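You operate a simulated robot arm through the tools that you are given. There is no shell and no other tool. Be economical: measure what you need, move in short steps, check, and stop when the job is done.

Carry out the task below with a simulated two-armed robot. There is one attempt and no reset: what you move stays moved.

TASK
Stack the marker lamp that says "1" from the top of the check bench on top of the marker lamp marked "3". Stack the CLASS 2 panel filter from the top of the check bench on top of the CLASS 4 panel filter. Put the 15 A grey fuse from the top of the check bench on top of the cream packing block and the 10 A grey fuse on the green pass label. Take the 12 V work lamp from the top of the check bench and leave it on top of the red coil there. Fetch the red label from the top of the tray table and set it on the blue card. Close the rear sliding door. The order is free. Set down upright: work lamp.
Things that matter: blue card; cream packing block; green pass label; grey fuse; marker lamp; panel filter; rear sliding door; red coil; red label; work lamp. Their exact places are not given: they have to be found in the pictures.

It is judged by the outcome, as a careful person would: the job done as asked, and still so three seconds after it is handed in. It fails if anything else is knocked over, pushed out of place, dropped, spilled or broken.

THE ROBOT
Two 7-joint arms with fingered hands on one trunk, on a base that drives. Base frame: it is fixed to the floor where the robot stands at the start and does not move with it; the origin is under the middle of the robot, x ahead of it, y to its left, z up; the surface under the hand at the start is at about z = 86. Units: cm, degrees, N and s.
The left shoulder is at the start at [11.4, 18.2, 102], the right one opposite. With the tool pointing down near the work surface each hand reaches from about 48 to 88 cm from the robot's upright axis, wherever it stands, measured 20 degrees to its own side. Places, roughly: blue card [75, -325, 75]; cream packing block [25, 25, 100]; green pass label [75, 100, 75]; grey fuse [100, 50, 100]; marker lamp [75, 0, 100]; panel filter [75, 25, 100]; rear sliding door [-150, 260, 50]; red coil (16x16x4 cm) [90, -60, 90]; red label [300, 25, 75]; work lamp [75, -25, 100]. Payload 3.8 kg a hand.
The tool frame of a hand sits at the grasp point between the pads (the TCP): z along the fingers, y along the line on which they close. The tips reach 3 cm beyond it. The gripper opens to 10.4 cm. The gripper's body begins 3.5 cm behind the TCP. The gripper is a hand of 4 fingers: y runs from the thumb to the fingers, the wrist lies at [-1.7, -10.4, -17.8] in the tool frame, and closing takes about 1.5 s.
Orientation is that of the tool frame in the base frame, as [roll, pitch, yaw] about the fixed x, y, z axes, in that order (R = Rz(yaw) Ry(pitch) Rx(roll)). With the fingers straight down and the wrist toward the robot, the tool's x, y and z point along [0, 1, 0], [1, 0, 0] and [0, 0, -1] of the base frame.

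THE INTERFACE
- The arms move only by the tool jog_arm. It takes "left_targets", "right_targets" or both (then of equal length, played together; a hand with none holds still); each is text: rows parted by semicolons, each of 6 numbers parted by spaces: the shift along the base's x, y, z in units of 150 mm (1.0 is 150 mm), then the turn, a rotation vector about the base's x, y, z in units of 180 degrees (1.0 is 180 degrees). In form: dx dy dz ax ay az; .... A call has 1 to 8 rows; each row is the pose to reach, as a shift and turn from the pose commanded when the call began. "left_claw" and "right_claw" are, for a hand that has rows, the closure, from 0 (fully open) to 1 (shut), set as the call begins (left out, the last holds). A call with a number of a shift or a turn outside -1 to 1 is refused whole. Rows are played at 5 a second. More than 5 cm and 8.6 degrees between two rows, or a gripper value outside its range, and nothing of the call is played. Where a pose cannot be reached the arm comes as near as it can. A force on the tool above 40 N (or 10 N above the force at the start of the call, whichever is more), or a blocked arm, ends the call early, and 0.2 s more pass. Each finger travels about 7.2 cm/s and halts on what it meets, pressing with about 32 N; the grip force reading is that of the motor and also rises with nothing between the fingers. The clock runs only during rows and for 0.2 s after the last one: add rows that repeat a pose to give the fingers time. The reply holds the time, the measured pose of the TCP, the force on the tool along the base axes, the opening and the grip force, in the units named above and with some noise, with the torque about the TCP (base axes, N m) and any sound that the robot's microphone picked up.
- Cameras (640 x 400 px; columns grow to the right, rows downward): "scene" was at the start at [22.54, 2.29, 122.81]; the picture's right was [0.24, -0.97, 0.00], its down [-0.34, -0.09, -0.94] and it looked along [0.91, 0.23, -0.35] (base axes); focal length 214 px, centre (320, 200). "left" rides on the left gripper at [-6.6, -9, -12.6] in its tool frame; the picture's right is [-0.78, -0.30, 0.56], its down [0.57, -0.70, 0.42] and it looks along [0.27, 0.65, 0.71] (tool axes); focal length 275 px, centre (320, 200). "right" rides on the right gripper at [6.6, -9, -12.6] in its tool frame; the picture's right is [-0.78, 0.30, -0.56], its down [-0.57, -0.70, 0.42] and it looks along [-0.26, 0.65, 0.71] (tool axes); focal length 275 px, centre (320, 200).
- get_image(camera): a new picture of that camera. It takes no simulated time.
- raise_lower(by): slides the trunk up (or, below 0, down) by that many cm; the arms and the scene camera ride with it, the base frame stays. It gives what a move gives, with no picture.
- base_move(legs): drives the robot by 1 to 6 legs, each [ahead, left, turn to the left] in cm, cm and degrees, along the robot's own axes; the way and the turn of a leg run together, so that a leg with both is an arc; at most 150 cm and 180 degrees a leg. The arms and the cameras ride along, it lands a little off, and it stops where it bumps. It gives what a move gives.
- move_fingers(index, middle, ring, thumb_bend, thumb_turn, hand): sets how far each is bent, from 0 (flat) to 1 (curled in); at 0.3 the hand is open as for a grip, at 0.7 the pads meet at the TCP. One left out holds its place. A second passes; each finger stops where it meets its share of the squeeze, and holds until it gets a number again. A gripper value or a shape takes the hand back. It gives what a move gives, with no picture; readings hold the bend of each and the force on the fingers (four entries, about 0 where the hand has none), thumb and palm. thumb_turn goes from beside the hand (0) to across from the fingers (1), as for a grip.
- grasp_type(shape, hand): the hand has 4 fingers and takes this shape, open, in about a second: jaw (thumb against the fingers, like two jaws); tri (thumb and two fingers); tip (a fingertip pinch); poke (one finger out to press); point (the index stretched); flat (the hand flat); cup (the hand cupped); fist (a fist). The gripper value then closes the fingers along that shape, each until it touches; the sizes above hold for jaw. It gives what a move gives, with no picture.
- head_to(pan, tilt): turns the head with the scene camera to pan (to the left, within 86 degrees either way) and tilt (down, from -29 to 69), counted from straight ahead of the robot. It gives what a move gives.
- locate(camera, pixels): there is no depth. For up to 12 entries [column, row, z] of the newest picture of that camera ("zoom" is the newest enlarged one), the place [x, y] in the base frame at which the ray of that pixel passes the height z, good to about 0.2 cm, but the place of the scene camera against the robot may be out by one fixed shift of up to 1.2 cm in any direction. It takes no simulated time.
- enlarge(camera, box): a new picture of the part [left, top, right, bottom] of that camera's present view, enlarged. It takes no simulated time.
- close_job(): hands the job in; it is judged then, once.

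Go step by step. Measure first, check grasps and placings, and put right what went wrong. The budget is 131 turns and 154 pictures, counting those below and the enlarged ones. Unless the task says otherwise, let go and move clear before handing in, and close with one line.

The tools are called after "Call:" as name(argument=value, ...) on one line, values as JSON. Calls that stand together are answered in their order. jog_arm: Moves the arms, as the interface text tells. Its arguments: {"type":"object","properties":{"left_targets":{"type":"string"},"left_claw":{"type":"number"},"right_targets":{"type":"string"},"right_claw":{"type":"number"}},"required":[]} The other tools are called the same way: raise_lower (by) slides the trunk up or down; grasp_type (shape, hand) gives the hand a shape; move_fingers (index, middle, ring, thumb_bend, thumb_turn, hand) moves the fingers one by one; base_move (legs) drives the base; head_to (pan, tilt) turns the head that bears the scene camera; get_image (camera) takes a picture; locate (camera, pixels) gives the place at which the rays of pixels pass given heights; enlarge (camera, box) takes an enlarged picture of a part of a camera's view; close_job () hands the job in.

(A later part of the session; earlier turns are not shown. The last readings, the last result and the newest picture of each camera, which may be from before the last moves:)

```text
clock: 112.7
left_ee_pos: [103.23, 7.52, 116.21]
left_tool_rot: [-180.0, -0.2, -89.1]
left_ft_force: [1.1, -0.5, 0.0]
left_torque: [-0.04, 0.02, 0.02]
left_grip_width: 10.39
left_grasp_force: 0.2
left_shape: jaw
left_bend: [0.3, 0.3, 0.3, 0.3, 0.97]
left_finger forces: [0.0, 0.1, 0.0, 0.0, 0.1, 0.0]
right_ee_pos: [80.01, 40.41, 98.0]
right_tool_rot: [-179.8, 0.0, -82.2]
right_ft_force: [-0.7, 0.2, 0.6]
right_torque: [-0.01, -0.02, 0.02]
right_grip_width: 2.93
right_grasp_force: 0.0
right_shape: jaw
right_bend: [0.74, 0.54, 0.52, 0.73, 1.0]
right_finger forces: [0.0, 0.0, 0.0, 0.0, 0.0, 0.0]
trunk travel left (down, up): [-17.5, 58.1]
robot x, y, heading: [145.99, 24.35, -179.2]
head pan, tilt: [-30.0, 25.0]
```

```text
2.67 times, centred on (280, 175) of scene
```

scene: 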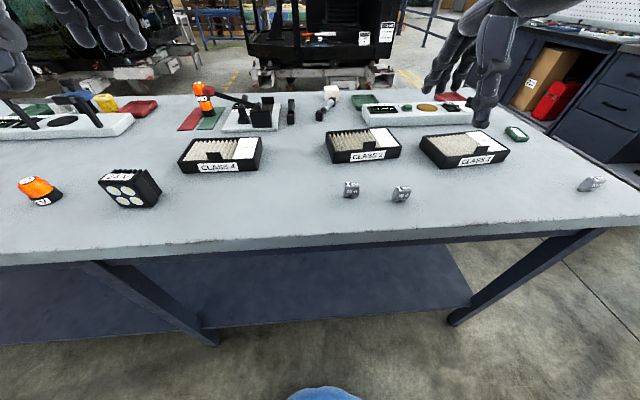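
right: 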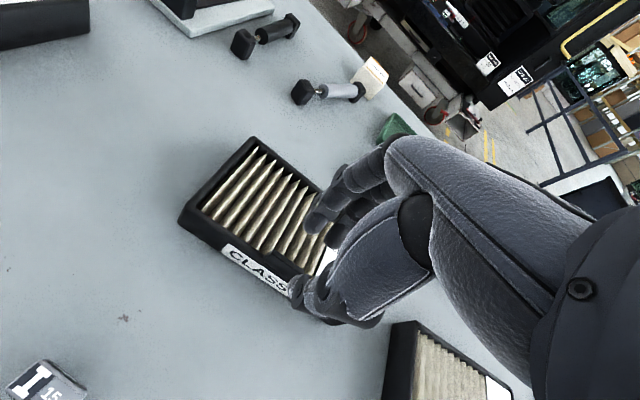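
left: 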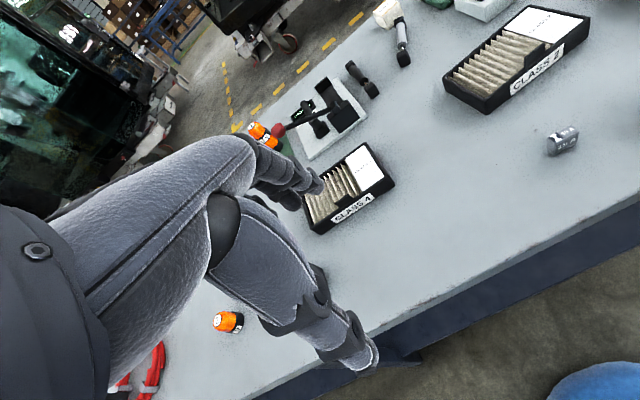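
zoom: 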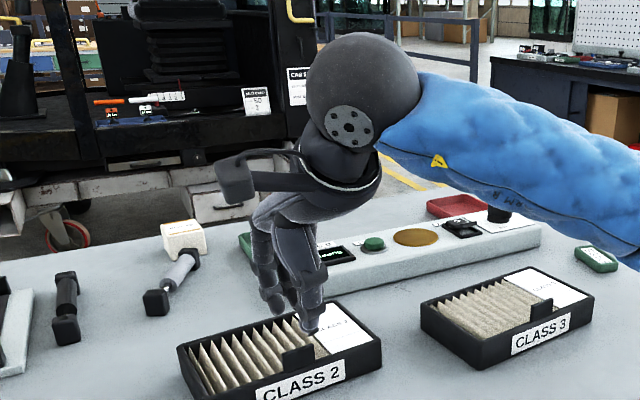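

Call:
jog_arm(right_targets="-0.06 0 0 0 0 0;-0.06 0 -0.2 0 0 0;-0.06 0 -0.28 0 0 0;-0.06 0 -0.28 0 0 0")

Call:
enlarge(camera="scene", box=[220, 190, 316, 250])

Call:
enlarge(camera="right", box=[200, 150, 360, 330])

```text
clock: 113.7
left_ee_pos: [103.25, 7.62, 116.27]
left_tool_rot: [180.0, -0.1, -89.1]
left_ft_force: [-0.3, 0.6, -0.2]
left_torque: [-0.01, -0.01, 0.02]
left_grip_width: 10.38
left_grasp_force: 0.0
left_shape: jaw
left_bend: [0.3, 0.3, 0.3, 0.3, 0.97]
left_finger forces: [0.0, 0.0, 0.1, 0.1, 0.0, 0.0]
right_ee_pos: [79.3, 40.38, 93.94]
right_tool_rot: [-180.0, 0.0, -82.2]
right_ft_force: [-0.2, -0.4, -0.6]
right_torque: [0.0, -0.01, -0.02]
right_grip_width: 2.95
right_grasp_force: 0.0
right_shape: jaw
right_bend: [0.74, 0.54, 0.52, 0.73, 1.0]
right_finger forces: [0.1, 0.0, 0.0, 0.1, 0.1, 0.0]
trunk travel left (down, up): [-17.5, 58.1]
robot x, y, heading: [145.79, 24.59, -179.1]
head pan, tilt: [-30.0, 25.0]
```

```text
6.67 times, centred on (268, 220) of scene
```

zoom: 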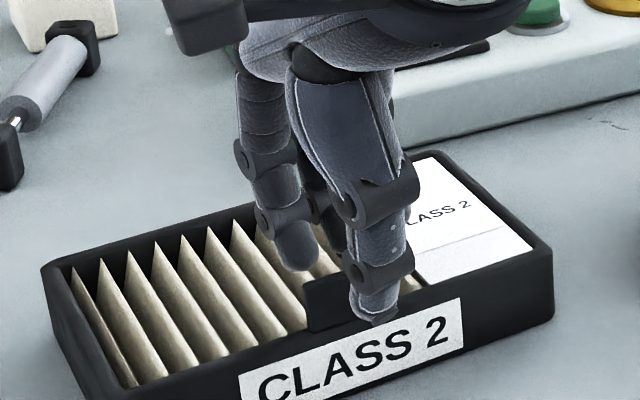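

```text
2.22 times, centred on (280, 240) of right
```

zoom: 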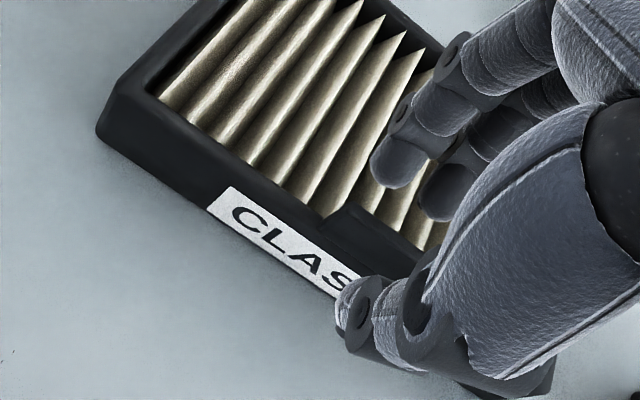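

The thumb is near the tab's right end; I shift 1 cm toward −y, lower 0.8 cm, and close.

Call:
jog_arm(right_targets="0 -0.06 0 0 0 0;0 -0.06 -0.03 0 0 0;0 -0.06 -0.055 0 0 0;0 -0.06 -0.055 0 0 0")

Call:
enlarge(camera="scene", box=[220, 190, 316, 250])

```text
clock: 114.7
left_ee_pos: [103.19, 7.68, 116.38]
left_tool_rot: [180.0, 0.0, -89.2]
left_ft_force: [0.2, 0.4, 1.2]
left_torque: [-0.01, 0.01, -0.02]
left_grip_width: 10.38
left_grasp_force: 0.0
left_shape: jaw
left_bend: [0.3, 0.3, 0.3, 0.3, 0.97]
left_finger forces: [0.1, 0.0, 0.0, 0.0, 0.0, 0.0]
right_ee_pos: [79.21, 39.45, 93.03]
right_tool_rot: [180.0, 0.0, -82.2]
right_ft_force: [-0.4, 0.1, 0.3]
right_torque: [0.0, 0.01, 0.04]
right_grip_width: 2.92
right_grasp_force: 0.0
right_shape: jaw
right_bend: [0.74, 0.54, 0.52, 0.73, 1.0]
right_finger forces: [0.0, 0.0, 0.0, 0.0, 0.0, 0.1]
trunk travel left (down, up): [-17.5, 58.1]
robot x, y, heading: [145.88, 24.55, -179.4]
head pan, tilt: [-30.0, 25.0]
```

```text
6.67 times, centred on (268, 220) of scene
```

zoom: 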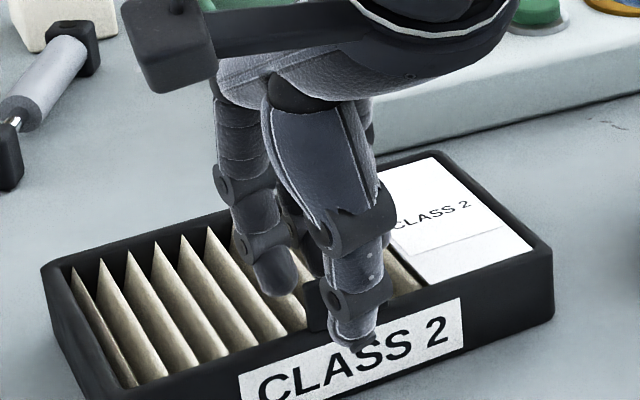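

Call:
jog_arm(right_targets="0 0 -0.02 0 0 0;0 0 -0.02 0 0 0;0 0 -0.02 0 0 0;0 0 -0.02 0 0 0;0 0 -0.02 0 0 0;0 0 -0.02 0 0 0", right_claw=1)

Call:
enlarge(camera="scene", box=[220, 190, 316, 250])

```text
clock: 116.0
left_ee_pos: [103.23, 7.62, 116.44]
left_tool_rot: [-179.9, -0.1, -89.1]
left_ft_force: [-0.2, -0.4, -0.2]
left_torque: [-0.04, -0.03, -0.03]
left_grip_width: 10.38
left_grasp_force: 0.2
left_shape: jaw
left_bend: [0.3, 0.3, 0.3, 0.3, 0.97]
left_finger forces: [0.1, 0.0, 0.0, 0.0, 0.0, 0.0]
right_ee_pos: [79.15, 39.54, 92.85]
right_tool_rot: [-179.8, 0.0, -82.2]
right_ft_force: [0.3, 0.2, 0.8]
right_torque: [0.02, 0.03, 0.07]
right_grip_width: 0.01
right_grasp_force: 31.8
right_shape: jaw
right_bend: [0.7, 0.7, 0.7, 0.71, 1.0]
right_finger forces: [16.5, 8.4, 3.4, 0.1, 28.2, 0.0]
trunk travel left (down, up): [-17.5, 58.1]
robot x, y, heading: [145.98, 24.36, -179.1]
head pan, tilt: [-30.0, 25.0]
```

```text
6.67 times, centred on (268, 220) of scene
```

zoom: 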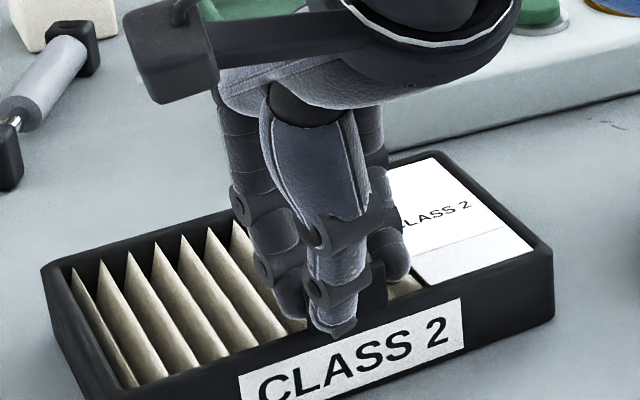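

Fingers read real contact forces (16.5/8.4/28 N) on the tab. I lift a little to test.

Call:
jog_arm(right_targets="0 0 0.03 0 0 0;0 0 0.08 0 0 0;0 0 0.15 0 0 0;0 0 0.2 0 0 0;0 0 0.2 0 0 0")

Call:
enlarge(camera="scene", box=[210, 170, 322, 240])

```text
clock: 117.2
left_ee_pos: [103.12, 7.63, 116.27]
left_tool_rot: [179.9, -0.1, -89.0]
left_ft_force: [0.7, -0.2, 0.0]
left_torque: [0.0, -0.01, -0.01]
left_grip_width: 10.38
left_grasp_force: 0.1
left_shape: jaw
left_bend: [0.3, 0.3, 0.3, 0.3, 0.97]
left_finger forces: [0.0, 0.1, 0.1, 0.0, 0.1, 0.0]
right_ee_pos: [79.22, 39.44, 95.8]
right_tool_rot: [-179.9, 0.0, -82.2]
right_ft_force: [0.0, 0.2, -2.3]
right_torque: [-0.07, -0.08, 0.01]
right_grip_width: 0.03
right_grasp_force: 32.1
right_shape: jaw
right_bend: [0.69, 0.7, 0.7, 0.71, 1.0]
right_finger forces: [19.6, 8.2, 3.3, 0.1, 30.4, 0.0]
trunk travel left (down, up): [-17.5, 58.1]
robot x, y, heading: [145.87, 24.38, -179.6]
head pan, tilt: [-30.0, 25.0]
```

```text
5.71 times, centred on (266, 205) of scene
```

zoom: 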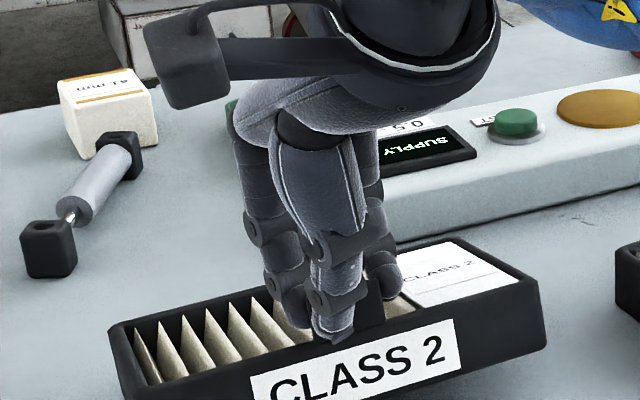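

Level and held (≈2.3 N). Before driving I locate filter 4 with the still-fixed left camera, and lift higher.

Call:
locate(camera="left", pixels=[[364.4, 142.5, 89.5], [390, 177, 89.5], [313, 224, 89.5], [345, 197, 91], [394, 182, 86.3], [321, 233, 86.3]])

Call:
jog_arm(right_targets="0 0 0.3 0 0 0;0.05 0 0.6 0 0 0;0.1 0 0.85 0 0 0")

Call:
base_move(legs=[[0, 35, 0]])

Call:
get_image(camera="left")

Call:
get_image(camera="right")

Call:
get_image(camera="scene")

```text
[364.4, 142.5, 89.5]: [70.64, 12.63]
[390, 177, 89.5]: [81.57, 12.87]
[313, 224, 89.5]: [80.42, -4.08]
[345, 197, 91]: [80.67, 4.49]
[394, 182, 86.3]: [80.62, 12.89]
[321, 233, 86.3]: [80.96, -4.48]
```

```text
clock: 118.0
left_ee_pos: [103.17, 7.64, 116.37]
left_tool_rot: [179.9, 0.0, -89.1]
left_ft_force: [-0.4, 1.0, -0.5]
left_torque: [0.0, 0.05, -0.03]
left_grip_width: 10.35
left_grasp_force: 0.0
left_shape: jaw
left_bend: [0.3, 0.3, 0.3, 0.3, 0.97]
left_finger forces: [0.1, 0.0, 0.0, 0.0, 0.0, 0.0]
right_ee_pos: [80.84, 39.47, 108.52]
right_tool_rot: [-179.9, 0.0, -82.1]
right_ft_force: [0.4, -0.2, -1.8]
right_torque: [0.0, -0.07, 0.0]
right_grip_width: 0.07
right_grasp_force: 31.9
right_shape: jaw
right_bend: [0.69, 0.7, 0.7, 0.71, 1.0]
right_finger forces: [19.6, 8.4, 3.8, 0.1, 30.6, 0.0]
trunk travel left (down, up): [-17.5, 58.1]
robot x, y, heading: [145.7, 24.63, -179.3]
head pan, tilt: [-30.0, 25.0]
```

```text
clock: 120.3
left_ee_pos: [103.53, -27.39, 116.37]
left_tool_rot: [-179.9, 0.0, -89.3]
left_ft_force: [0.4, -1.2, -0.1]
left_torque: [0.0, -0.01, 0.0]
left_grip_width: 10.37
left_grasp_force: 0.0
left_shape: jaw
left_bend: [0.3, 0.3, 0.3, 0.3, 0.97]
left_finger forces: [0.1, 0.1, 0.0, 0.0, 0.0, 0.0]
right_ee_pos: [81.19, 4.73, 108.47]
right_tool_rot: [-180.0, 0.1, -82.4]
right_ft_force: [0.7, -0.2, -1.3]
right_torque: [0.0, -0.06, -0.02]
right_grip_width: 0.01
right_grasp_force: 32.0
right_shape: jaw
right_bend: [0.69, 0.7, 0.7, 0.71, 1.0]
right_finger forces: [19.6, 8.3, 3.7, 0.1, 30.6, 0.1]
trunk travel left (down, up): [-17.5, 58.1]
robot x, y, heading: [146.23, -10.44, -179.3]
head pan, tilt: [-30.0, 25.0]
```

```text
58 pictures are left
```

left: 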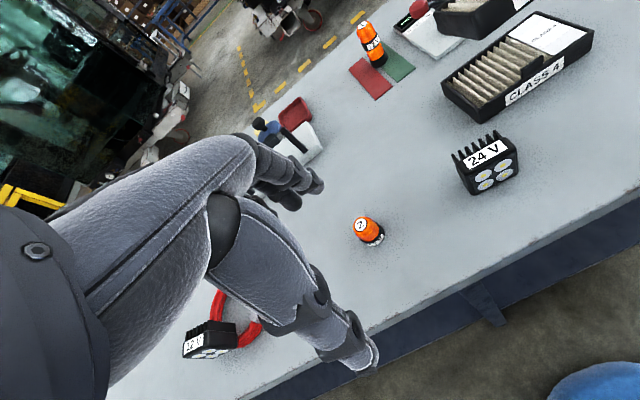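

```text
57 pictures are left
```

right: 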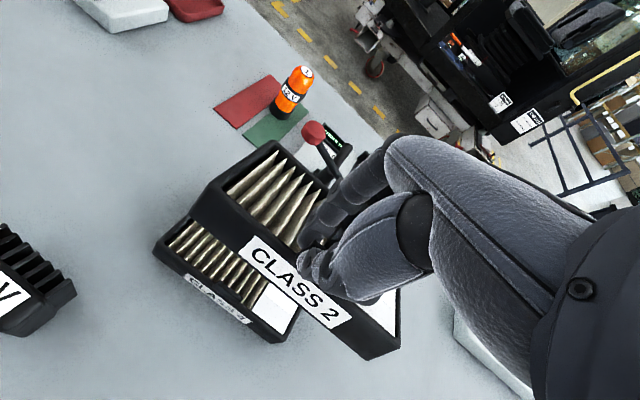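

```text
56 pictures are left
```

scene: 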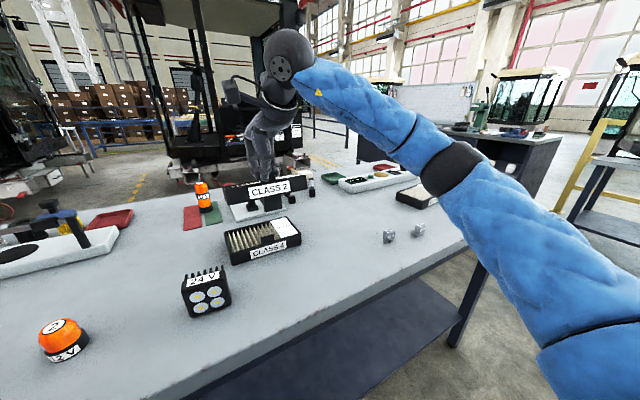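

Call:
locate(camera="right", pixels=[[313, 132, 94], [313, 132, 98], [313, 132, 102], [190, 215, 101.5], [270, 143, 105], [400, 338, 101.5], [325, 185, 105], [153, 245, 89.5]])

Call:
locate(camera="left", pixels=[[418, 8, 94], [418, 8, 98], [418, 8, 102], [443, 83, 89.5], [537, 11, 89.5], [593, 35, 89.5], [485, 118, 89.5]])

Call:
enlarge(camera="left", box=[430, 0, 610, 130])

```text
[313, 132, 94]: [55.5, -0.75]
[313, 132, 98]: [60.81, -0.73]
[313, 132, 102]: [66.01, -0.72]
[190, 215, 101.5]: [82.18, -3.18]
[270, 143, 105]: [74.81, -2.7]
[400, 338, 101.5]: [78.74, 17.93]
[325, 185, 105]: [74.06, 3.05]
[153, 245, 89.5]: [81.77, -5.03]
```

```text
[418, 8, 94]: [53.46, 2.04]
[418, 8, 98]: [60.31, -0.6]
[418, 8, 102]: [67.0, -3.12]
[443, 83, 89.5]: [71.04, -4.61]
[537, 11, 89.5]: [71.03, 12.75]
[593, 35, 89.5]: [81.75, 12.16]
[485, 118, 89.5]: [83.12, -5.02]
```

```text
3.08 times, centred on (520, 65) of left
```

zoom: 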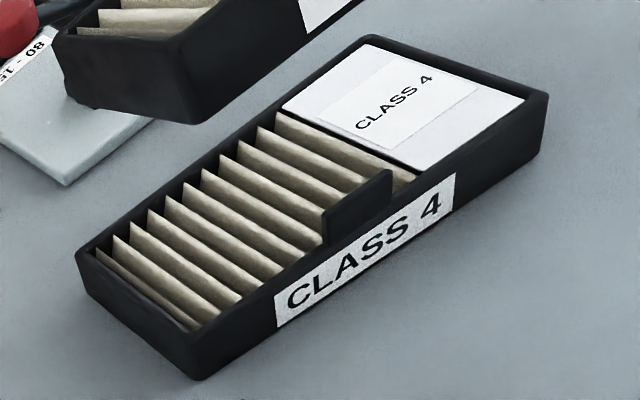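

Lever ball is at [60.6,-0.7,98], clear. Filter 4's tab stands on the inner edge of its near wall (x≈80.5), so filter 2 goes about 1.3 cm farther (−x), rotated −10°. I come down to just above.

Call:
jog_arm(right_targets="-0.073 -0.03 0 0 0 -0.028;-0.147 -0.065 0 0 0 -0.0556;-0.147 -0.065 -0.25 0 0 -0.0556;-0.147 -0.065 -0.5 0 0 -0.0556;-0.147 -0.065 -0.66 0 0 -0.0556;-0.147 -0.065 -0.66 0 0 -0.0556")

Call:
get_image(camera="left")

Call:
enlarge(camera="left", box=[430, 0, 610, 130])

Call:
enlarge(camera="scene", box=[200, 170, 328, 250])

```text
clock: 121.7
left_ee_pos: [103.6, -27.3, 116.34]
left_tool_rot: [180.0, -0.2, -89.3]
left_ft_force: [0.9, -0.5, -0.1]
left_torque: [-0.02, 0.01, 0.0]
left_grip_width: 10.38
left_grasp_force: 0.1
left_shape: jaw
left_bend: [0.3, 0.3, 0.3, 0.3, 0.97]
left_finger forces: [0.0, 0.0, 0.0, 0.1, 0.1, 0.0]
right_ee_pos: [79.08, 3.93, 98.56]
right_tool_rot: [-180.0, -0.1, -92.4]
right_ft_force: [-0.2, 0.9, -1.2]
right_torque: [-0.01, -0.03, 0.01]
right_grip_width: 0.05
right_grasp_force: 31.9
right_shape: jaw
right_bend: [0.69, 0.7, 0.7, 0.71, 1.0]
right_finger forces: [19.4, 7.8, 3.8, 0.0, 30.1, 0.1]
trunk travel left (down, up): [-17.5, 58.1]
robot x, y, heading: [146.04, -10.65, -179.3]
head pan, tilt: [-30.0, 25.0]
```

```text
54 pictures are left
```

left: 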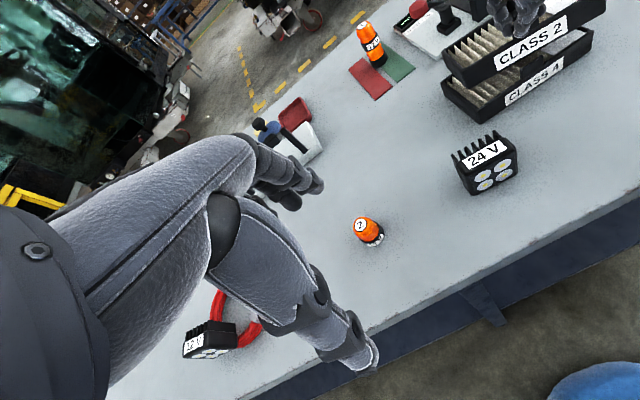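

```text
3.08 times, centred on (520, 65) of left
```

zoom: 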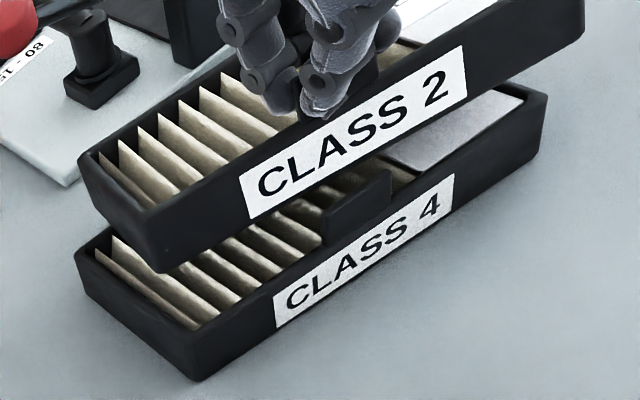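

```text
5.00 times, centred on (264, 210) of scene
```

zoom: 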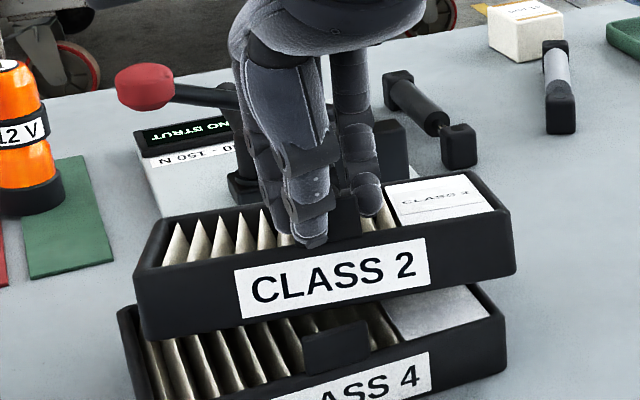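

Call:
locate(camera="left", pixels=[[505.4, 105.5, 87], [563.8, 68.2, 87], [496.6, 71.4, 92.6], [567.7, 30.8, 92.6], [468, 88.3, 91.7], [606, 9.7, 91.7], [477.8, 114.3, 89.6], [593, 30.8, 89.6], [442, 82, 89.6], [443, 53, 95.3]])

```text
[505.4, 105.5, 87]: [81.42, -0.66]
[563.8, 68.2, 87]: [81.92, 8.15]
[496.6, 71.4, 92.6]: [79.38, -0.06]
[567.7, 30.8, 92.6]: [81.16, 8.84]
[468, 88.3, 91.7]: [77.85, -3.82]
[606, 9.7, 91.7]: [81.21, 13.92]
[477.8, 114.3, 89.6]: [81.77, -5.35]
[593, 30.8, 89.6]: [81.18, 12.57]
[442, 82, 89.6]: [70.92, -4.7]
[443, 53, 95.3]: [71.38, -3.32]
```

The left view suggests a yaw or droop mismatch; I check with the right hand's camera.

Call:
get_image(camera="right")

```text
51 pictures are left
```

right: 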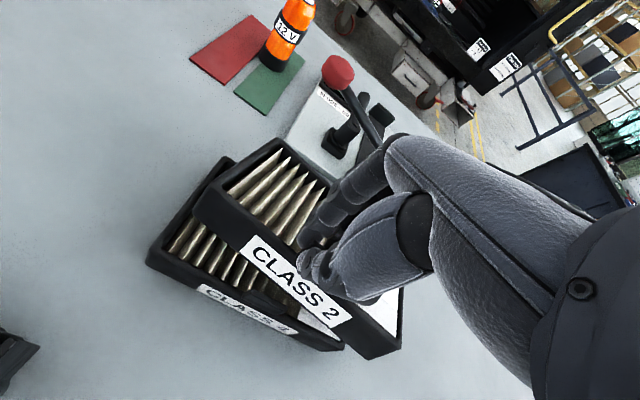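

Both views show filter 2 turned about −10° in the hand relative to filter 4. I rotate +9.5° and re-measure.

Call:
jog_arm(right_targets="0 0 0 0 0 0.027;0 0 0 0 0 0.053;0 0 0 0 0 0.053")

Call:
enlarge(camera="left", box=[430, 0, 610, 130])

```text
clock: 122.5
left_ee_pos: [103.51, -27.18, 116.25]
left_tool_rot: [-179.9, 0.0, -89.3]
left_ft_force: [0.6, 0.5, 0.3]
left_torque: [0.01, 0.02, 0.0]
left_grip_width: 10.37
left_grasp_force: 0.1
left_shape: jaw
left_bend: [0.3, 0.3, 0.3, 0.3, 0.97]
left_finger forces: [0.0, 0.1, 0.0, 0.0, 0.0, 0.0]
right_ee_pos: [78.95, 3.72, 98.54]
right_tool_rot: [-179.9, 0.1, -82.8]
right_ft_force: [-0.3, 0.0, -1.7]
right_torque: [-0.02, -0.04, 0.0]
right_grip_width: 0.04
right_grasp_force: 32.0
right_shape: jaw
right_bend: [0.69, 0.7, 0.7, 0.71, 1.0]
right_finger forces: [19.7, 7.8, 4.1, 0.0, 29.9, 0.0]
trunk travel left (down, up): [-17.5, 58.1]
robot x, y, heading: [146.35, -10.63, -179.3]
head pan, tilt: [-30.0, 25.0]
```

```text
3.08 times, centred on (520, 65) of left
```

zoom: 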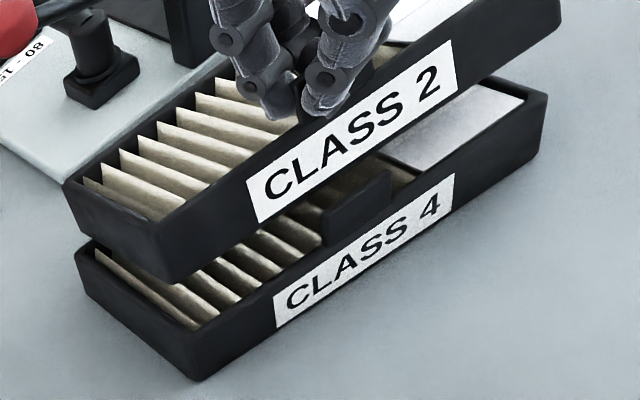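

Call:
locate(camera="zoom", pixels=[[258, 222, 92.6], [455, 88, 92.6], [165, 283, 91.7], [560, 24, 91.7], [275, 325, 87], [455, 210, 87], [195, 380, 86], [545, 150, 86], [80, 230, 92]])

```text
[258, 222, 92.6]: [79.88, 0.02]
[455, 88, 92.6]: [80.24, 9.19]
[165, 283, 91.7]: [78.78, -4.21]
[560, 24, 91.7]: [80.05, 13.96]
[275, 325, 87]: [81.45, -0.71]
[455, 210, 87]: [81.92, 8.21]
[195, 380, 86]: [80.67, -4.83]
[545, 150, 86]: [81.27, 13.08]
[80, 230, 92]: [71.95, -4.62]
```

Now parallel; filter 2 needs −0.8 cm in y. I shift and lower until contact.

Call:
jog_arm(right_targets="-0.01 -0.053 0 0 0 0;-0.01 -0.053 -0.05 0 0 0;-0.01 -0.053 -0.09 0 0 0;-0.01 -0.053 -0.11 0 0 0;-0.01 -0.053 -0.13 0 0 0;-0.01 -0.053 -0.14 0 0 0;-0.01 -0.053 -0.14 0 0 0")

Call:
enlarge(camera="left", box=[430, 0, 610, 130])

```text
clock: 124.1
left_ee_pos: [103.64, -27.2, 116.24]
left_tool_rot: [-180.0, -0.1, -89.3]
left_ft_force: [0.2, -0.4, -0.1]
left_torque: [0.0, 0.0, 0.01]
left_grip_width: 10.36
left_grasp_force: 0.0
left_shape: jaw
left_bend: [0.3, 0.3, 0.3, 0.3, 0.97]
left_finger forces: [0.0, 0.0, 0.0, 0.0, 0.1, 0.1]
right_ee_pos: [78.91, 2.91, 96.35]
right_tool_rot: [-179.9, 0.0, -82.9]
right_ft_force: [0.1, -0.3, 0.6]
right_torque: [-0.06, 0.11, 0.01]
right_grip_width: 0.06
right_grasp_force: 31.8
right_shape: jaw
right_bend: [0.69, 0.7, 0.7, 0.71, 1.0]
right_finger forces: [19.4, 7.8, 3.4, 0.0, 30.1, 0.0]
trunk travel left (down, up): [-17.5, 58.1]
robot x, y, heading: [146.14, -10.53, -179.5]
head pan, tilt: [-30.0, 25.0]
```

```text
3.08 times, centred on (520, 65) of left
```

zoom: 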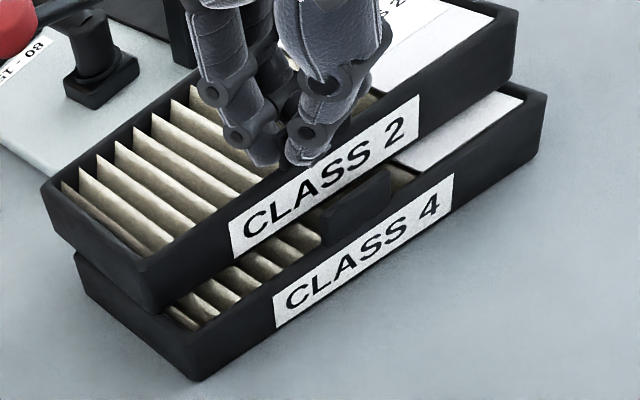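

Call:
locate(camera="zoom", pixels=[[237, 262, 90.5], [417, 143, 90.5], [152, 313, 89.8], [512, 83, 89.8], [195, 355, 89.6], [545, 98, 89.6], [275, 325, 87], [455, 210, 87], [322, 245, 90], [388, 200, 90]])

```text
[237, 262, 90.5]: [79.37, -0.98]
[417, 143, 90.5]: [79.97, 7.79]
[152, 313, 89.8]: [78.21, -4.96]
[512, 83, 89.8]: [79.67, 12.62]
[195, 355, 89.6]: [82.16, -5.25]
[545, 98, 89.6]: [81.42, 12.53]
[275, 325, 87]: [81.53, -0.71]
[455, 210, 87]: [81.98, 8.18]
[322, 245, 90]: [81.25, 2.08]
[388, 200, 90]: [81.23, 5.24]
```

Contact at the far edge; y is aligned, x sits ≈2.3 cm back, more than needed. I lift slightly, move +0.8 cm in x and lower again.

Call:
jog_arm(right_targets="0 0.01 0.05 0 0 0;0.053 0.01 0.05 0 0 0;0.053 0.01 0.02 0 0 0;0.053 0.01 -0.005 0 0 0;0.053 0.01 -0.02 0 0 0;0.053 0.01 -0.035 0 0 0;0.053 0.01 -0.035 0 0 0")

Call:
enlarge(camera="left", box=[430, 0, 610, 130])

```text
clock: 125.7
left_ee_pos: [103.67, -27.29, 116.36]
left_tool_rot: [179.9, -0.1, -89.3]
left_ft_force: [0.2, 0.4, 0.5]
left_torque: [-0.01, 0.0, 0.03]
left_grip_width: 10.37
left_grasp_force: 0.1
left_shape: jaw
left_bend: [0.3, 0.3, 0.3, 0.3, 0.97]
left_finger forces: [0.0, 0.0, 0.0, 0.1, 0.0, 0.0]
right_ee_pos: [79.56, 3.04, 96.24]
right_tool_rot: [179.8, 0.0, -82.9]
right_ft_force: [0.0, 0.0, 9.5]
right_torque: [-0.05, 0.13, 0.02]
right_grip_width: 0.06
right_grasp_force: 31.9
right_shape: jaw
right_bend: [0.69, 0.7, 0.7, 0.71, 1.0]
right_finger forces: [21.0, 8.9, 3.6, 0.0, 31.5, 0.0]
trunk travel left (down, up): [-17.5, 58.1]
robot x, y, heading: [146.57, -10.64, -179.6]
head pan, tilt: [-30.0, 25.0]
```

```text
3.08 times, centred on (520, 65) of left
```

zoom: 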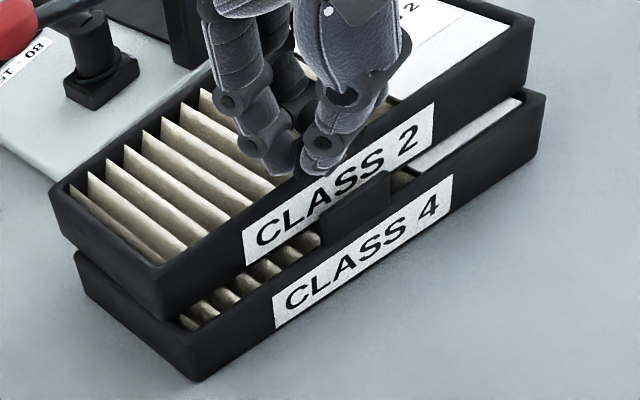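

Contact spread (centroid ≈1.6 cm from the grip), tab of filter 4 is in front of filter 2's wall. Relieve and release.

Call:
jog_arm(right_targets="0 0 0.015 0 0 0;0 0 0.015 0 0 0")

Call:
jog_arm(right_targets="0 0 0 0 0 0;0 0 0 0 0 0;0 0 0 0 0 0;0 0 0 0 0 0", right_claw=0.72)

Call:
jog_arm(right_targets="0 0 0.1 0 0 0;0 0 0.3 0 0 0;0 0 0.6 0 0 0;0.2 0 0.8 0 0 0;0.5 0 0.8 0 0 0;0.8 0 0.8 0 0 0")

Call:
enlarge(camera="left", box=[430, 0, 610, 130])

```text
clock: 126.3
left_ee_pos: [103.61, -27.36, 116.44]
left_tool_rot: [179.9, -0.1, -89.3]
left_ft_force: [-0.3, -0.2, -1.0]
left_torque: [0.01, -0.01, -0.01]
left_grip_width: 10.36
left_grasp_force: 0.0
left_shape: jaw
left_bend: [0.3, 0.3, 0.3, 0.3, 0.97]
left_finger forces: [0.0, 0.2, 0.1, 0.1, 0.0, 0.1]
right_ee_pos: [79.61, 3.22, 96.19]
right_tool_rot: [-180.0, 0.0, -82.9]
right_ft_force: [-0.1, -1.5, 6.5]
right_torque: [-0.1, 0.11, 0.0]
right_grip_width: 0.07
right_grasp_force: 32.1
right_shape: jaw
right_bend: [0.69, 0.7, 0.7, 0.71, 1.0]
right_finger forces: [20.7, 8.7, 3.2, 0.0, 31.1, 0.0]
trunk travel left (down, up): [-17.5, 58.1]
robot x, y, heading: [146.1, -10.62, -179.2]
head pan, tilt: [-30.0, 25.0]
```

```text
clock: 127.3
left_ee_pos: [103.58, -27.09, 116.36]
left_tool_rot: [-180.0, -0.1, -89.2]
left_ft_force: [0.0, -0.7, 0.1]
left_torque: [0.04, 0.0, 0.0]
left_grip_width: 10.37
left_grasp_force: 0.1
left_shape: jaw
left_bend: [0.3, 0.3, 0.3, 0.3, 0.97]
left_finger forces: [0.1, 0.1, 0.0, 0.0, 0.0, 0.0]
right_ee_pos: [79.58, 3.12, 96.11]
right_tool_rot: [-180.0, 0.1, -82.9]
right_ft_force: [0.0, 0.3, -0.7]
right_torque: [-0.01, -0.01, -0.01]
right_grip_width: 2.89
right_grasp_force: 0.0
right_shape: jaw
right_bend: [0.74, 0.55, 0.52, 0.74, 1.0]
right_finger forces: [0.0, 0.1, 0.0, 0.1, 0.0, 0.0]
trunk travel left (down, up): [-17.5, 58.1]
robot x, y, heading: [146.24, -10.67, -179.4]
head pan, tilt: [-30.0, 25.0]
```

```text
clock: 128.7
left_ee_pos: [103.64, -27.23, 116.44]
left_tool_rot: [179.9, 0.0, -89.4]
left_ft_force: [-0.4, -0.3, 0.2]
left_torque: [-0.03, 0.0, -0.01]
left_grip_width: 10.37
left_grasp_force: 0.0
left_shape: jaw
left_bend: [0.3, 0.3, 0.3, 0.3, 0.97]
left_finger forces: [0.0, 0.1, 0.0, 0.0, 0.0, 0.0]
right_ee_pos: [91.63, 3.06, 108.26]
right_tool_rot: [-179.9, 0.0, -82.9]
right_ft_force: [0.4, 0.3, 0.2]
right_torque: [-0.01, 0.0, -0.01]
right_grip_width: 2.89
right_grasp_force: 0.0
right_shape: jaw
right_bend: [0.74, 0.55, 0.52, 0.74, 1.0]
right_finger forces: [0.0, 0.0, 0.1, 0.0, 0.1, 0.0]
trunk travel left (down, up): [-17.5, 58.1]
robot x, y, heading: [146.33, -10.16, -179.2]
head pan, tilt: [-30.0, 25.0]
```

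```text
3.08 times, centred on (520, 65) of left
```

zoom: 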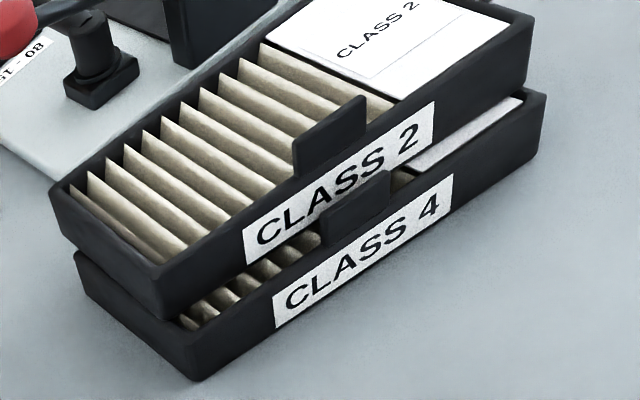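

Filter 2 rests level on filter 4. Next the 10 A fuse: I drive along to y≈66 and square the hand.

Call:
jog_arm(right_targets="0.15 0 0 0 0 -0.036;0.3 0 0 0 0 -0.036", right_claw=0)

Call:
base_move(legs=[[0, -76, 0]])

Call:
get_image(camera="right")

Call:
get_image(camera="scene")

```text
clock: 129.3
left_ee_pos: [103.57, -27.42, 116.36]
left_tool_rot: [-180.0, -0.2, -89.3]
left_ft_force: [0.5, -0.5, 0.5]
left_torque: [0.02, -0.01, -0.02]
left_grip_width: 10.38
left_grasp_force: 0.1
left_shape: jaw
left_bend: [0.3, 0.3, 0.3, 0.3, 0.97]
left_finger forces: [0.0, 0.0, 0.0, 0.1, 0.0, 0.0]
right_ee_pos: [96.15, 3.11, 108.22]
right_tool_rot: [-179.9, 0.0, -89.3]
right_ft_force: [0.3, -0.4, 0.2]
right_torque: [0.0, 0.01, 0.0]
right_grip_width: 10.35
right_grasp_force: 0.0
right_shape: jaw
right_bend: [0.3, 0.3, 0.3, 0.3, 0.97]
right_finger forces: [0.1, 0.0, 0.1, 0.1, 0.0, 0.1]
trunk travel left (down, up): [-17.5, 58.1]
robot x, y, heading: [146.11, -10.8, -179.6]
head pan, tilt: [-30.0, 25.0]
```

```text
clock: 133.4
left_ee_pos: [102.77, 49.14, 116.34]
left_tool_rot: [-179.9, -0.1, -89.4]
left_ft_force: [-0.1, -1.0, 0.7]
left_torque: [0.01, -0.01, 0.03]
left_grip_width: 10.37
left_grasp_force: 0.0
left_shape: jaw
left_bend: [0.3, 0.3, 0.3, 0.3, 0.97]
left_finger forces: [0.1, 0.1, 0.0, 0.0, 0.0, 0.1]
right_ee_pos: [95.35, 79.44, 108.08]
right_tool_rot: [-179.8, 0.0, -89.5]
right_ft_force: [-0.3, 0.4, -0.3]
right_torque: [-0.03, 0.01, -0.01]
right_grip_width: 10.37
right_grasp_force: 0.1
right_shape: jaw
right_bend: [0.3, 0.3, 0.3, 0.3, 0.97]
right_finger forces: [0.0, 0.0, 0.0, 0.0, 0.0, 0.0]
trunk travel left (down, up): [-17.5, 58.1]
robot x, y, heading: [145.7, 65.88, -179.2]
head pan, tilt: [-30.0, 25.0]
```

```text
46 pictures are left
```

right: 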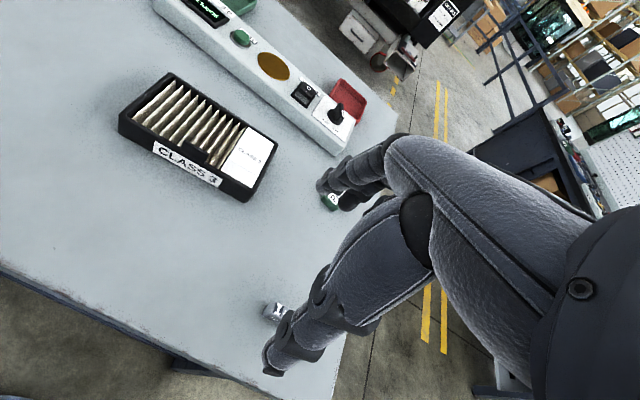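

```text
45 pictures are left
```

scene: 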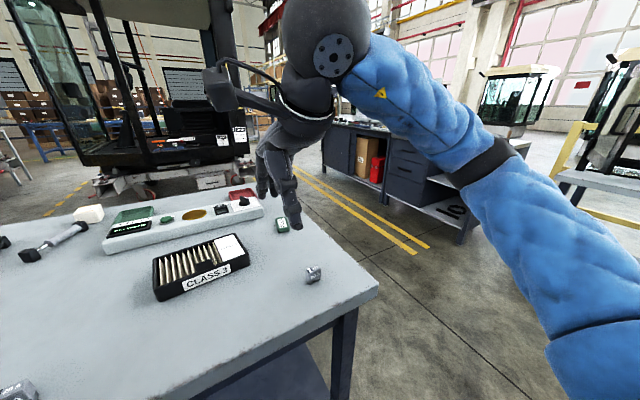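

Call:
enlarge(camera="right", box=[240, 280, 304, 340])

Call:
locate(camera="zoom", pixels=[[320, 200, 87.5]])

Call:
locate(camera="right", pixels=[[273, 306, 88], [273, 313, 86.5], [330, 203, 87], [322, 200, 87], [265, 313, 87.5], [284, 312, 87.5]])

Call:
enlarge(camera="scene", box=[264, 205, 344, 290])

Call:
locate(camera="scene", pixels=[[313, 270, 88], [314, 280, 86], [283, 226, 87], [215, 262, 89.5]])

```text
6.67 times, centred on (272, 310) of right
```

zoom: 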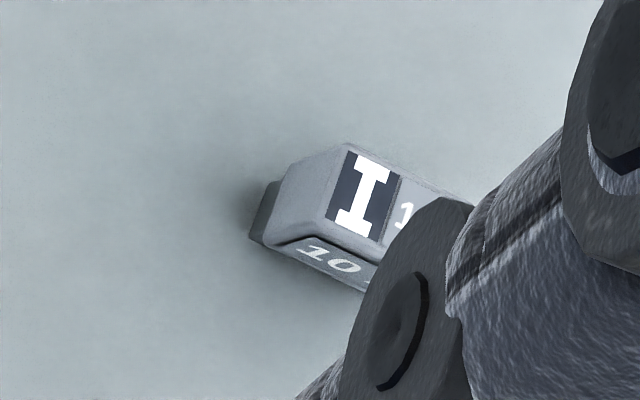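

```text
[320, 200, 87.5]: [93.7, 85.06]
```

```text
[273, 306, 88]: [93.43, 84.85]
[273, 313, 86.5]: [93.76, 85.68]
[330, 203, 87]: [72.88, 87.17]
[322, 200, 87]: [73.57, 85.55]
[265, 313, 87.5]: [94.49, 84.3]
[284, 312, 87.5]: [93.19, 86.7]
```

```text
4.71 times, centred on (304, 248) of scene
```

zoom: 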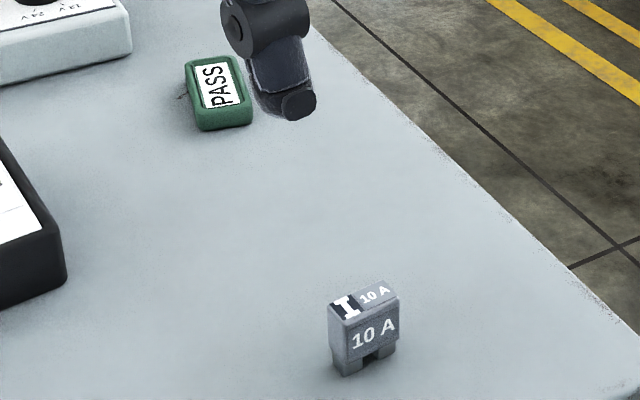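

```text
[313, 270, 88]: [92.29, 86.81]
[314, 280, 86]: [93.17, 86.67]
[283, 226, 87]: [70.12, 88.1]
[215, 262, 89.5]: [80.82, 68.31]
```

PASS label confirmed. Fuse 10 A centre ≈[93.4,85.9]. I move above it with the hand half-closed and look.

Call:
jog_arm(right_targets="-0.07 0.215 0 0 0 0;-0.13 0.43 0 0 0 0;-0.13 0.43 -0.3 0 0 0;-0.13 0.43 -0.6 0 0 0;-0.13 0.43 -0.85 0 0 0", right_claw=0.5)

Call:
enlarge(camera="right", box=[220, 190, 380, 290])

Call:
enlarge(camera="scene", box=[264, 220, 360, 290])

```text
clock: 134.6
left_ee_pos: [102.76, 49.11, 116.33]
left_tool_rot: [179.9, -0.1, -89.6]
left_ft_force: [-0.3, 0.1, 0.0]
left_torque: [0.0, 0.0, 0.01]
left_grip_width: 10.38
left_grasp_force: 0.0
left_shape: jaw
left_bend: [0.3, 0.3, 0.3, 0.3, 0.97]
left_finger forces: [0.1, 0.0, 0.0, 0.0, 0.0, 0.0]
right_ee_pos: [93.62, 85.96, 95.34]
right_tool_rot: [-180.0, -0.1, -89.5]
right_ft_force: [0.3, -0.2, 0.2]
right_torque: [0.03, 0.01, -0.01]
right_grip_width: 5.22
right_grasp_force: 0.0
right_shape: jaw
right_bend: [0.74, 0.44, 0.41, 0.68, 1.0]
right_finger forces: [0.1, 0.1, 0.0, 0.0, 0.0, 0.0]
trunk travel left (down, up): [-17.5, 58.1]
robot x, y, heading: [146.17, 65.61, -179.5]
head pan, tilt: [-30.0, 25.0]
```

```text
4.00 times, centred on (300, 240) of right
```

zoom: 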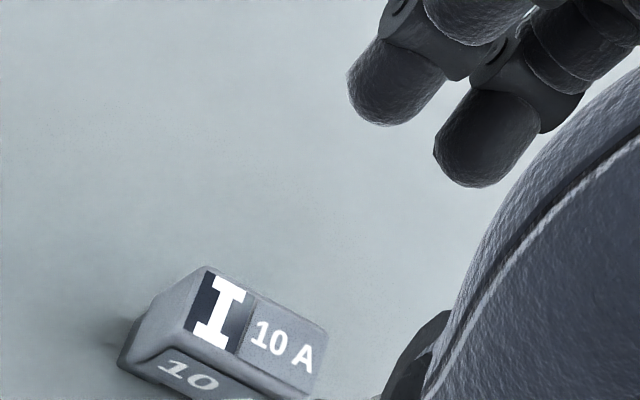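

```text
5.71 times, centred on (312, 255) of scene
```

zoom: 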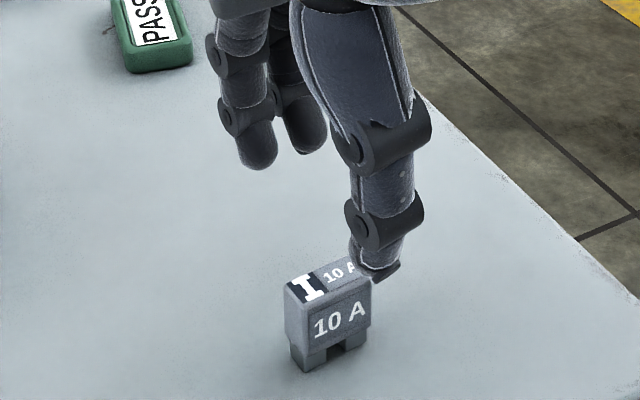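

Call:
locate(camera="right", pixels=[[282.5, 273.75, 88.7], [271.25, 257, 88.7], [301.75, 272, 88.7], [262, 272, 88.7], [282.5, 273.75, 89.2]])

```text
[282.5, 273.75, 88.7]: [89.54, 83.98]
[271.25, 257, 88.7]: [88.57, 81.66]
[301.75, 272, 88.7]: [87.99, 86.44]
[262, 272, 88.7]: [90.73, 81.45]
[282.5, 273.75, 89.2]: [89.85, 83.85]
```

That used the stale picture; I re-measure through a fresh zoom.

Call:
enlarge(camera="right", box=[220, 210, 380, 310])

Call:
locate(camera="zoom", pixels=[[250, 255, 88.7], [205, 188, 88.7], [325, 245, 88.7], [150, 240, 88.7], [300, 310, 88.7], [250, 255, 88.2]])

```text
4.00 times, centred on (300, 260) of right
```

zoom: 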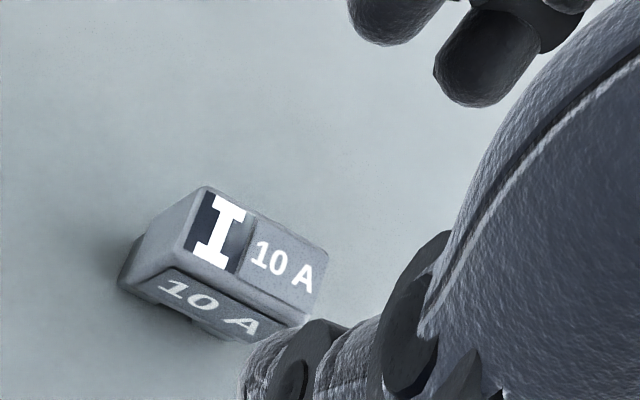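

```text
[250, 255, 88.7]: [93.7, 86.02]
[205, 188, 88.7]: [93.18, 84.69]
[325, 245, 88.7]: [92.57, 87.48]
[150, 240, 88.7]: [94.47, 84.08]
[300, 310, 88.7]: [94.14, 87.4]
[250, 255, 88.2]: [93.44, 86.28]
```

Fuse centre [93.6,86.1], yaw ≈+9°. I turn the hand +8°, descend and close.

Call:
jog_arm(right_targets="0 0.005 0 0 0 0.045;0 0.005 -0.2 0 0 0.045;0 0.005 -0.3 0 0 0.045;0 0.005 -0.38 0 0 0.045;0 0.005 -0.38 0 0 0.045")

Call:
jog_arm(right_targets="0 0 0 0 0 0;0 0 0 0 0 0;0 0 0 0 0 0;0 0 0 0 0 0;0 0 0 0 0 0;0 0 0 0 0 0", right_claw=1)

Call:
jog_arm(right_targets="0 0 0.05 0 0 0;0 0 0.2 0 0 0;0 0 0.4 0 0 0")

Call:
enlarge(camera="scene", box=[264, 220, 360, 290])

```text
clock: 135.8
left_ee_pos: [102.87, 49.19, 116.42]
left_tool_rot: [-180.0, -0.1, -89.4]
left_ft_force: [-0.1, -0.1, 0.2]
left_torque: [-0.02, 0.04, -0.02]
left_grip_width: 10.36
left_grasp_force: 0.0
left_shape: jaw
left_bend: [0.3, 0.3, 0.3, 0.3, 0.97]
left_finger forces: [0.1, 0.0, 0.0, 0.0, 0.0, 0.1]
right_ee_pos: [93.55, 85.96, 89.68]
right_tool_rot: [179.9, 0.0, -81.4]
right_ft_force: [-0.4, -0.1, -0.6]
right_torque: [0.01, 0.01, -0.01]
right_grip_width: 5.23
right_grasp_force: 0.0
right_shape: jaw
right_bend: [0.74, 0.44, 0.41, 0.68, 1.0]
right_finger forces: [0.0, 0.0, 0.1, 0.0, 0.1, 0.0]
trunk travel left (down, up): [-17.5, 58.1]
robot x, y, heading: [145.62, 66.14, -179.6]
head pan, tilt: [-30.0, 25.0]
```

```text
clock: 137.2
left_ee_pos: [102.78, 49.06, 116.52]
left_tool_rot: [-179.9, -0.1, -89.4]
left_ft_force: [-0.1, -0.6, 0.0]
left_torque: [-0.02, 0.02, 0.02]
left_grip_width: 10.38
left_grasp_force: 0.1
left_shape: jaw
left_bend: [0.3, 0.3, 0.3, 0.3, 0.97]
left_finger forces: [0.0, 0.0, 0.1, 0.0, 0.0, 0.1]
right_ee_pos: [93.47, 86.12, 89.77]
right_tool_rot: [-179.8, 0.0, -81.4]
right_ft_force: [0.5, -0.4, -0.3]
right_torque: [-0.01, -0.01, 0.0]
right_grip_width: 1.08
right_grasp_force: 32.0
right_shape: jaw
right_bend: [0.72, 0.64, 0.7, 0.74, 1.0]
right_finger forces: [16.8, 10.8, 0.0, 0.0, 27.6, 0.0]
trunk travel left (down, up): [-17.5, 58.1]
robot x, y, heading: [145.29, 65.98, -179.5]
head pan, tilt: [-30.0, 25.0]
```

```text
clock: 138.0
left_ee_pos: [102.84, 49.06, 116.41]
left_tool_rot: [-179.9, 0.0, -89.4]
left_ft_force: [-0.8, -0.6, -0.2]
left_torque: [0.04, 0.03, -0.01]
left_grip_width: 10.37
left_grasp_force: 0.1
left_shape: jaw
left_bend: [0.3, 0.3, 0.3, 0.3, 0.97]
left_finger forces: [0.1, 0.1, 0.1, 0.0, 0.1, 0.0]
right_ee_pos: [93.47, 85.94, 95.73]
right_tool_rot: [-179.9, 0.0, -81.3]
right_ft_force: [0.0, 0.2, 0.1]
right_torque: [-0.01, 0.01, -0.03]
right_grip_width: 1.09
right_grasp_force: 32.2
right_shape: jaw
right_bend: [0.72, 0.64, 0.7, 0.74, 1.0]
right_finger forces: [16.8, 10.9, 0.0, 0.1, 27.6, 0.0]
trunk travel left (down, up): [-17.5, 58.1]
robot x, y, heading: [145.76, 65.93, -179.7]
head pan, tilt: [-30.0, 25.0]
```

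```text
5.71 times, centred on (312, 255) of scene
```

zoom: 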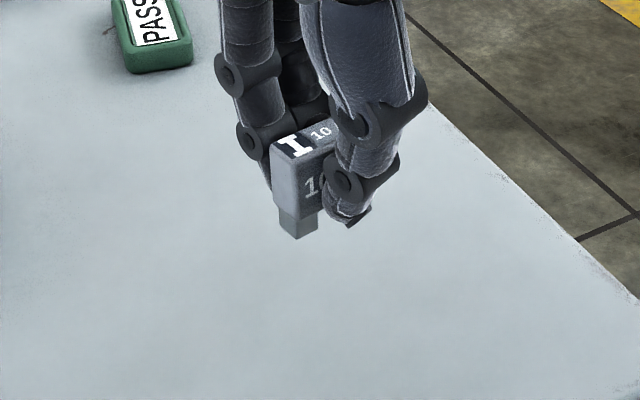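

Fuse held upright. I move toward the PASS label and take a picture for a precise position.

Call:
jog_arm(right_targets="-0.3 -0.1 0.1 0 0 0;-0.6 -0.2 0.2 0 0 -0.02;-0.9 -0.3 0.2 0 0 -0.045")

Call:
get_image(camera="right")

Call:
enlarge(camera="scene", box=[244, 190, 324, 240])

Call:
locate(camera="zoom", pixels=[[310, 290, 87.5]])

```text
clock: 138.8
left_ee_pos: [102.75, 49.15, 116.21]
left_tool_rot: [180.0, 0.0, -89.4]
left_ft_force: [-0.5, 0.2, 0.0]
left_torque: [0.02, 0.03, -0.01]
left_grip_width: 10.37
left_grasp_force: 0.1
left_shape: jaw
left_bend: [0.3, 0.3, 0.3, 0.3, 0.97]
left_finger forces: [0.0, 0.0, 0.1, 0.0, 0.0, 0.0]
right_ee_pos: [79.86, 81.59, 98.87]
right_tool_rot: [-179.8, 0.0, -89.5]
right_ft_force: [-0.2, 0.2, -0.1]
right_torque: [0.02, -0.02, -0.03]
right_grip_width: 1.08
right_grasp_force: 32.6
right_shape: jaw
right_bend: [0.72, 0.64, 0.7, 0.74, 1.0]
right_finger forces: [16.8, 10.9, 0.0, 0.0, 27.8, 0.0]
trunk travel left (down, up): [-17.5, 58.1]
robot x, y, heading: [145.25, 65.77, -179.3]
head pan, tilt: [-30.0, 25.0]
```

```text
38 pictures are left
```

right: 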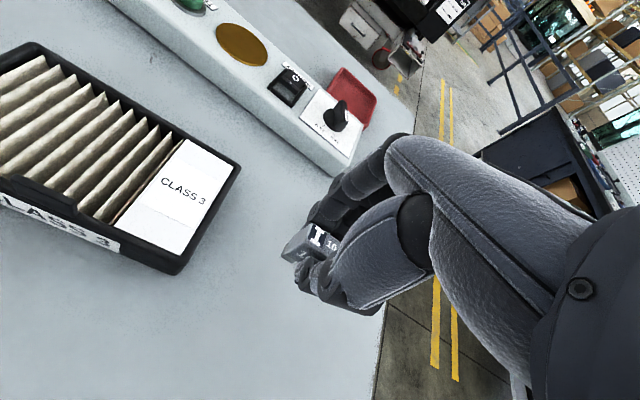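

```text
8.00 times, centred on (284, 215) of scene
```

zoom: 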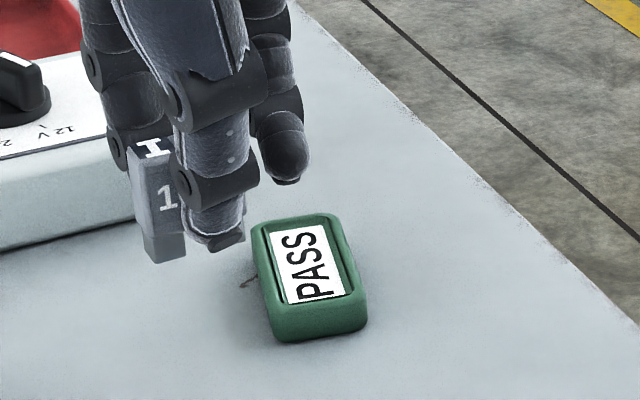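

```text
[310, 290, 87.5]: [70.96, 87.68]
```

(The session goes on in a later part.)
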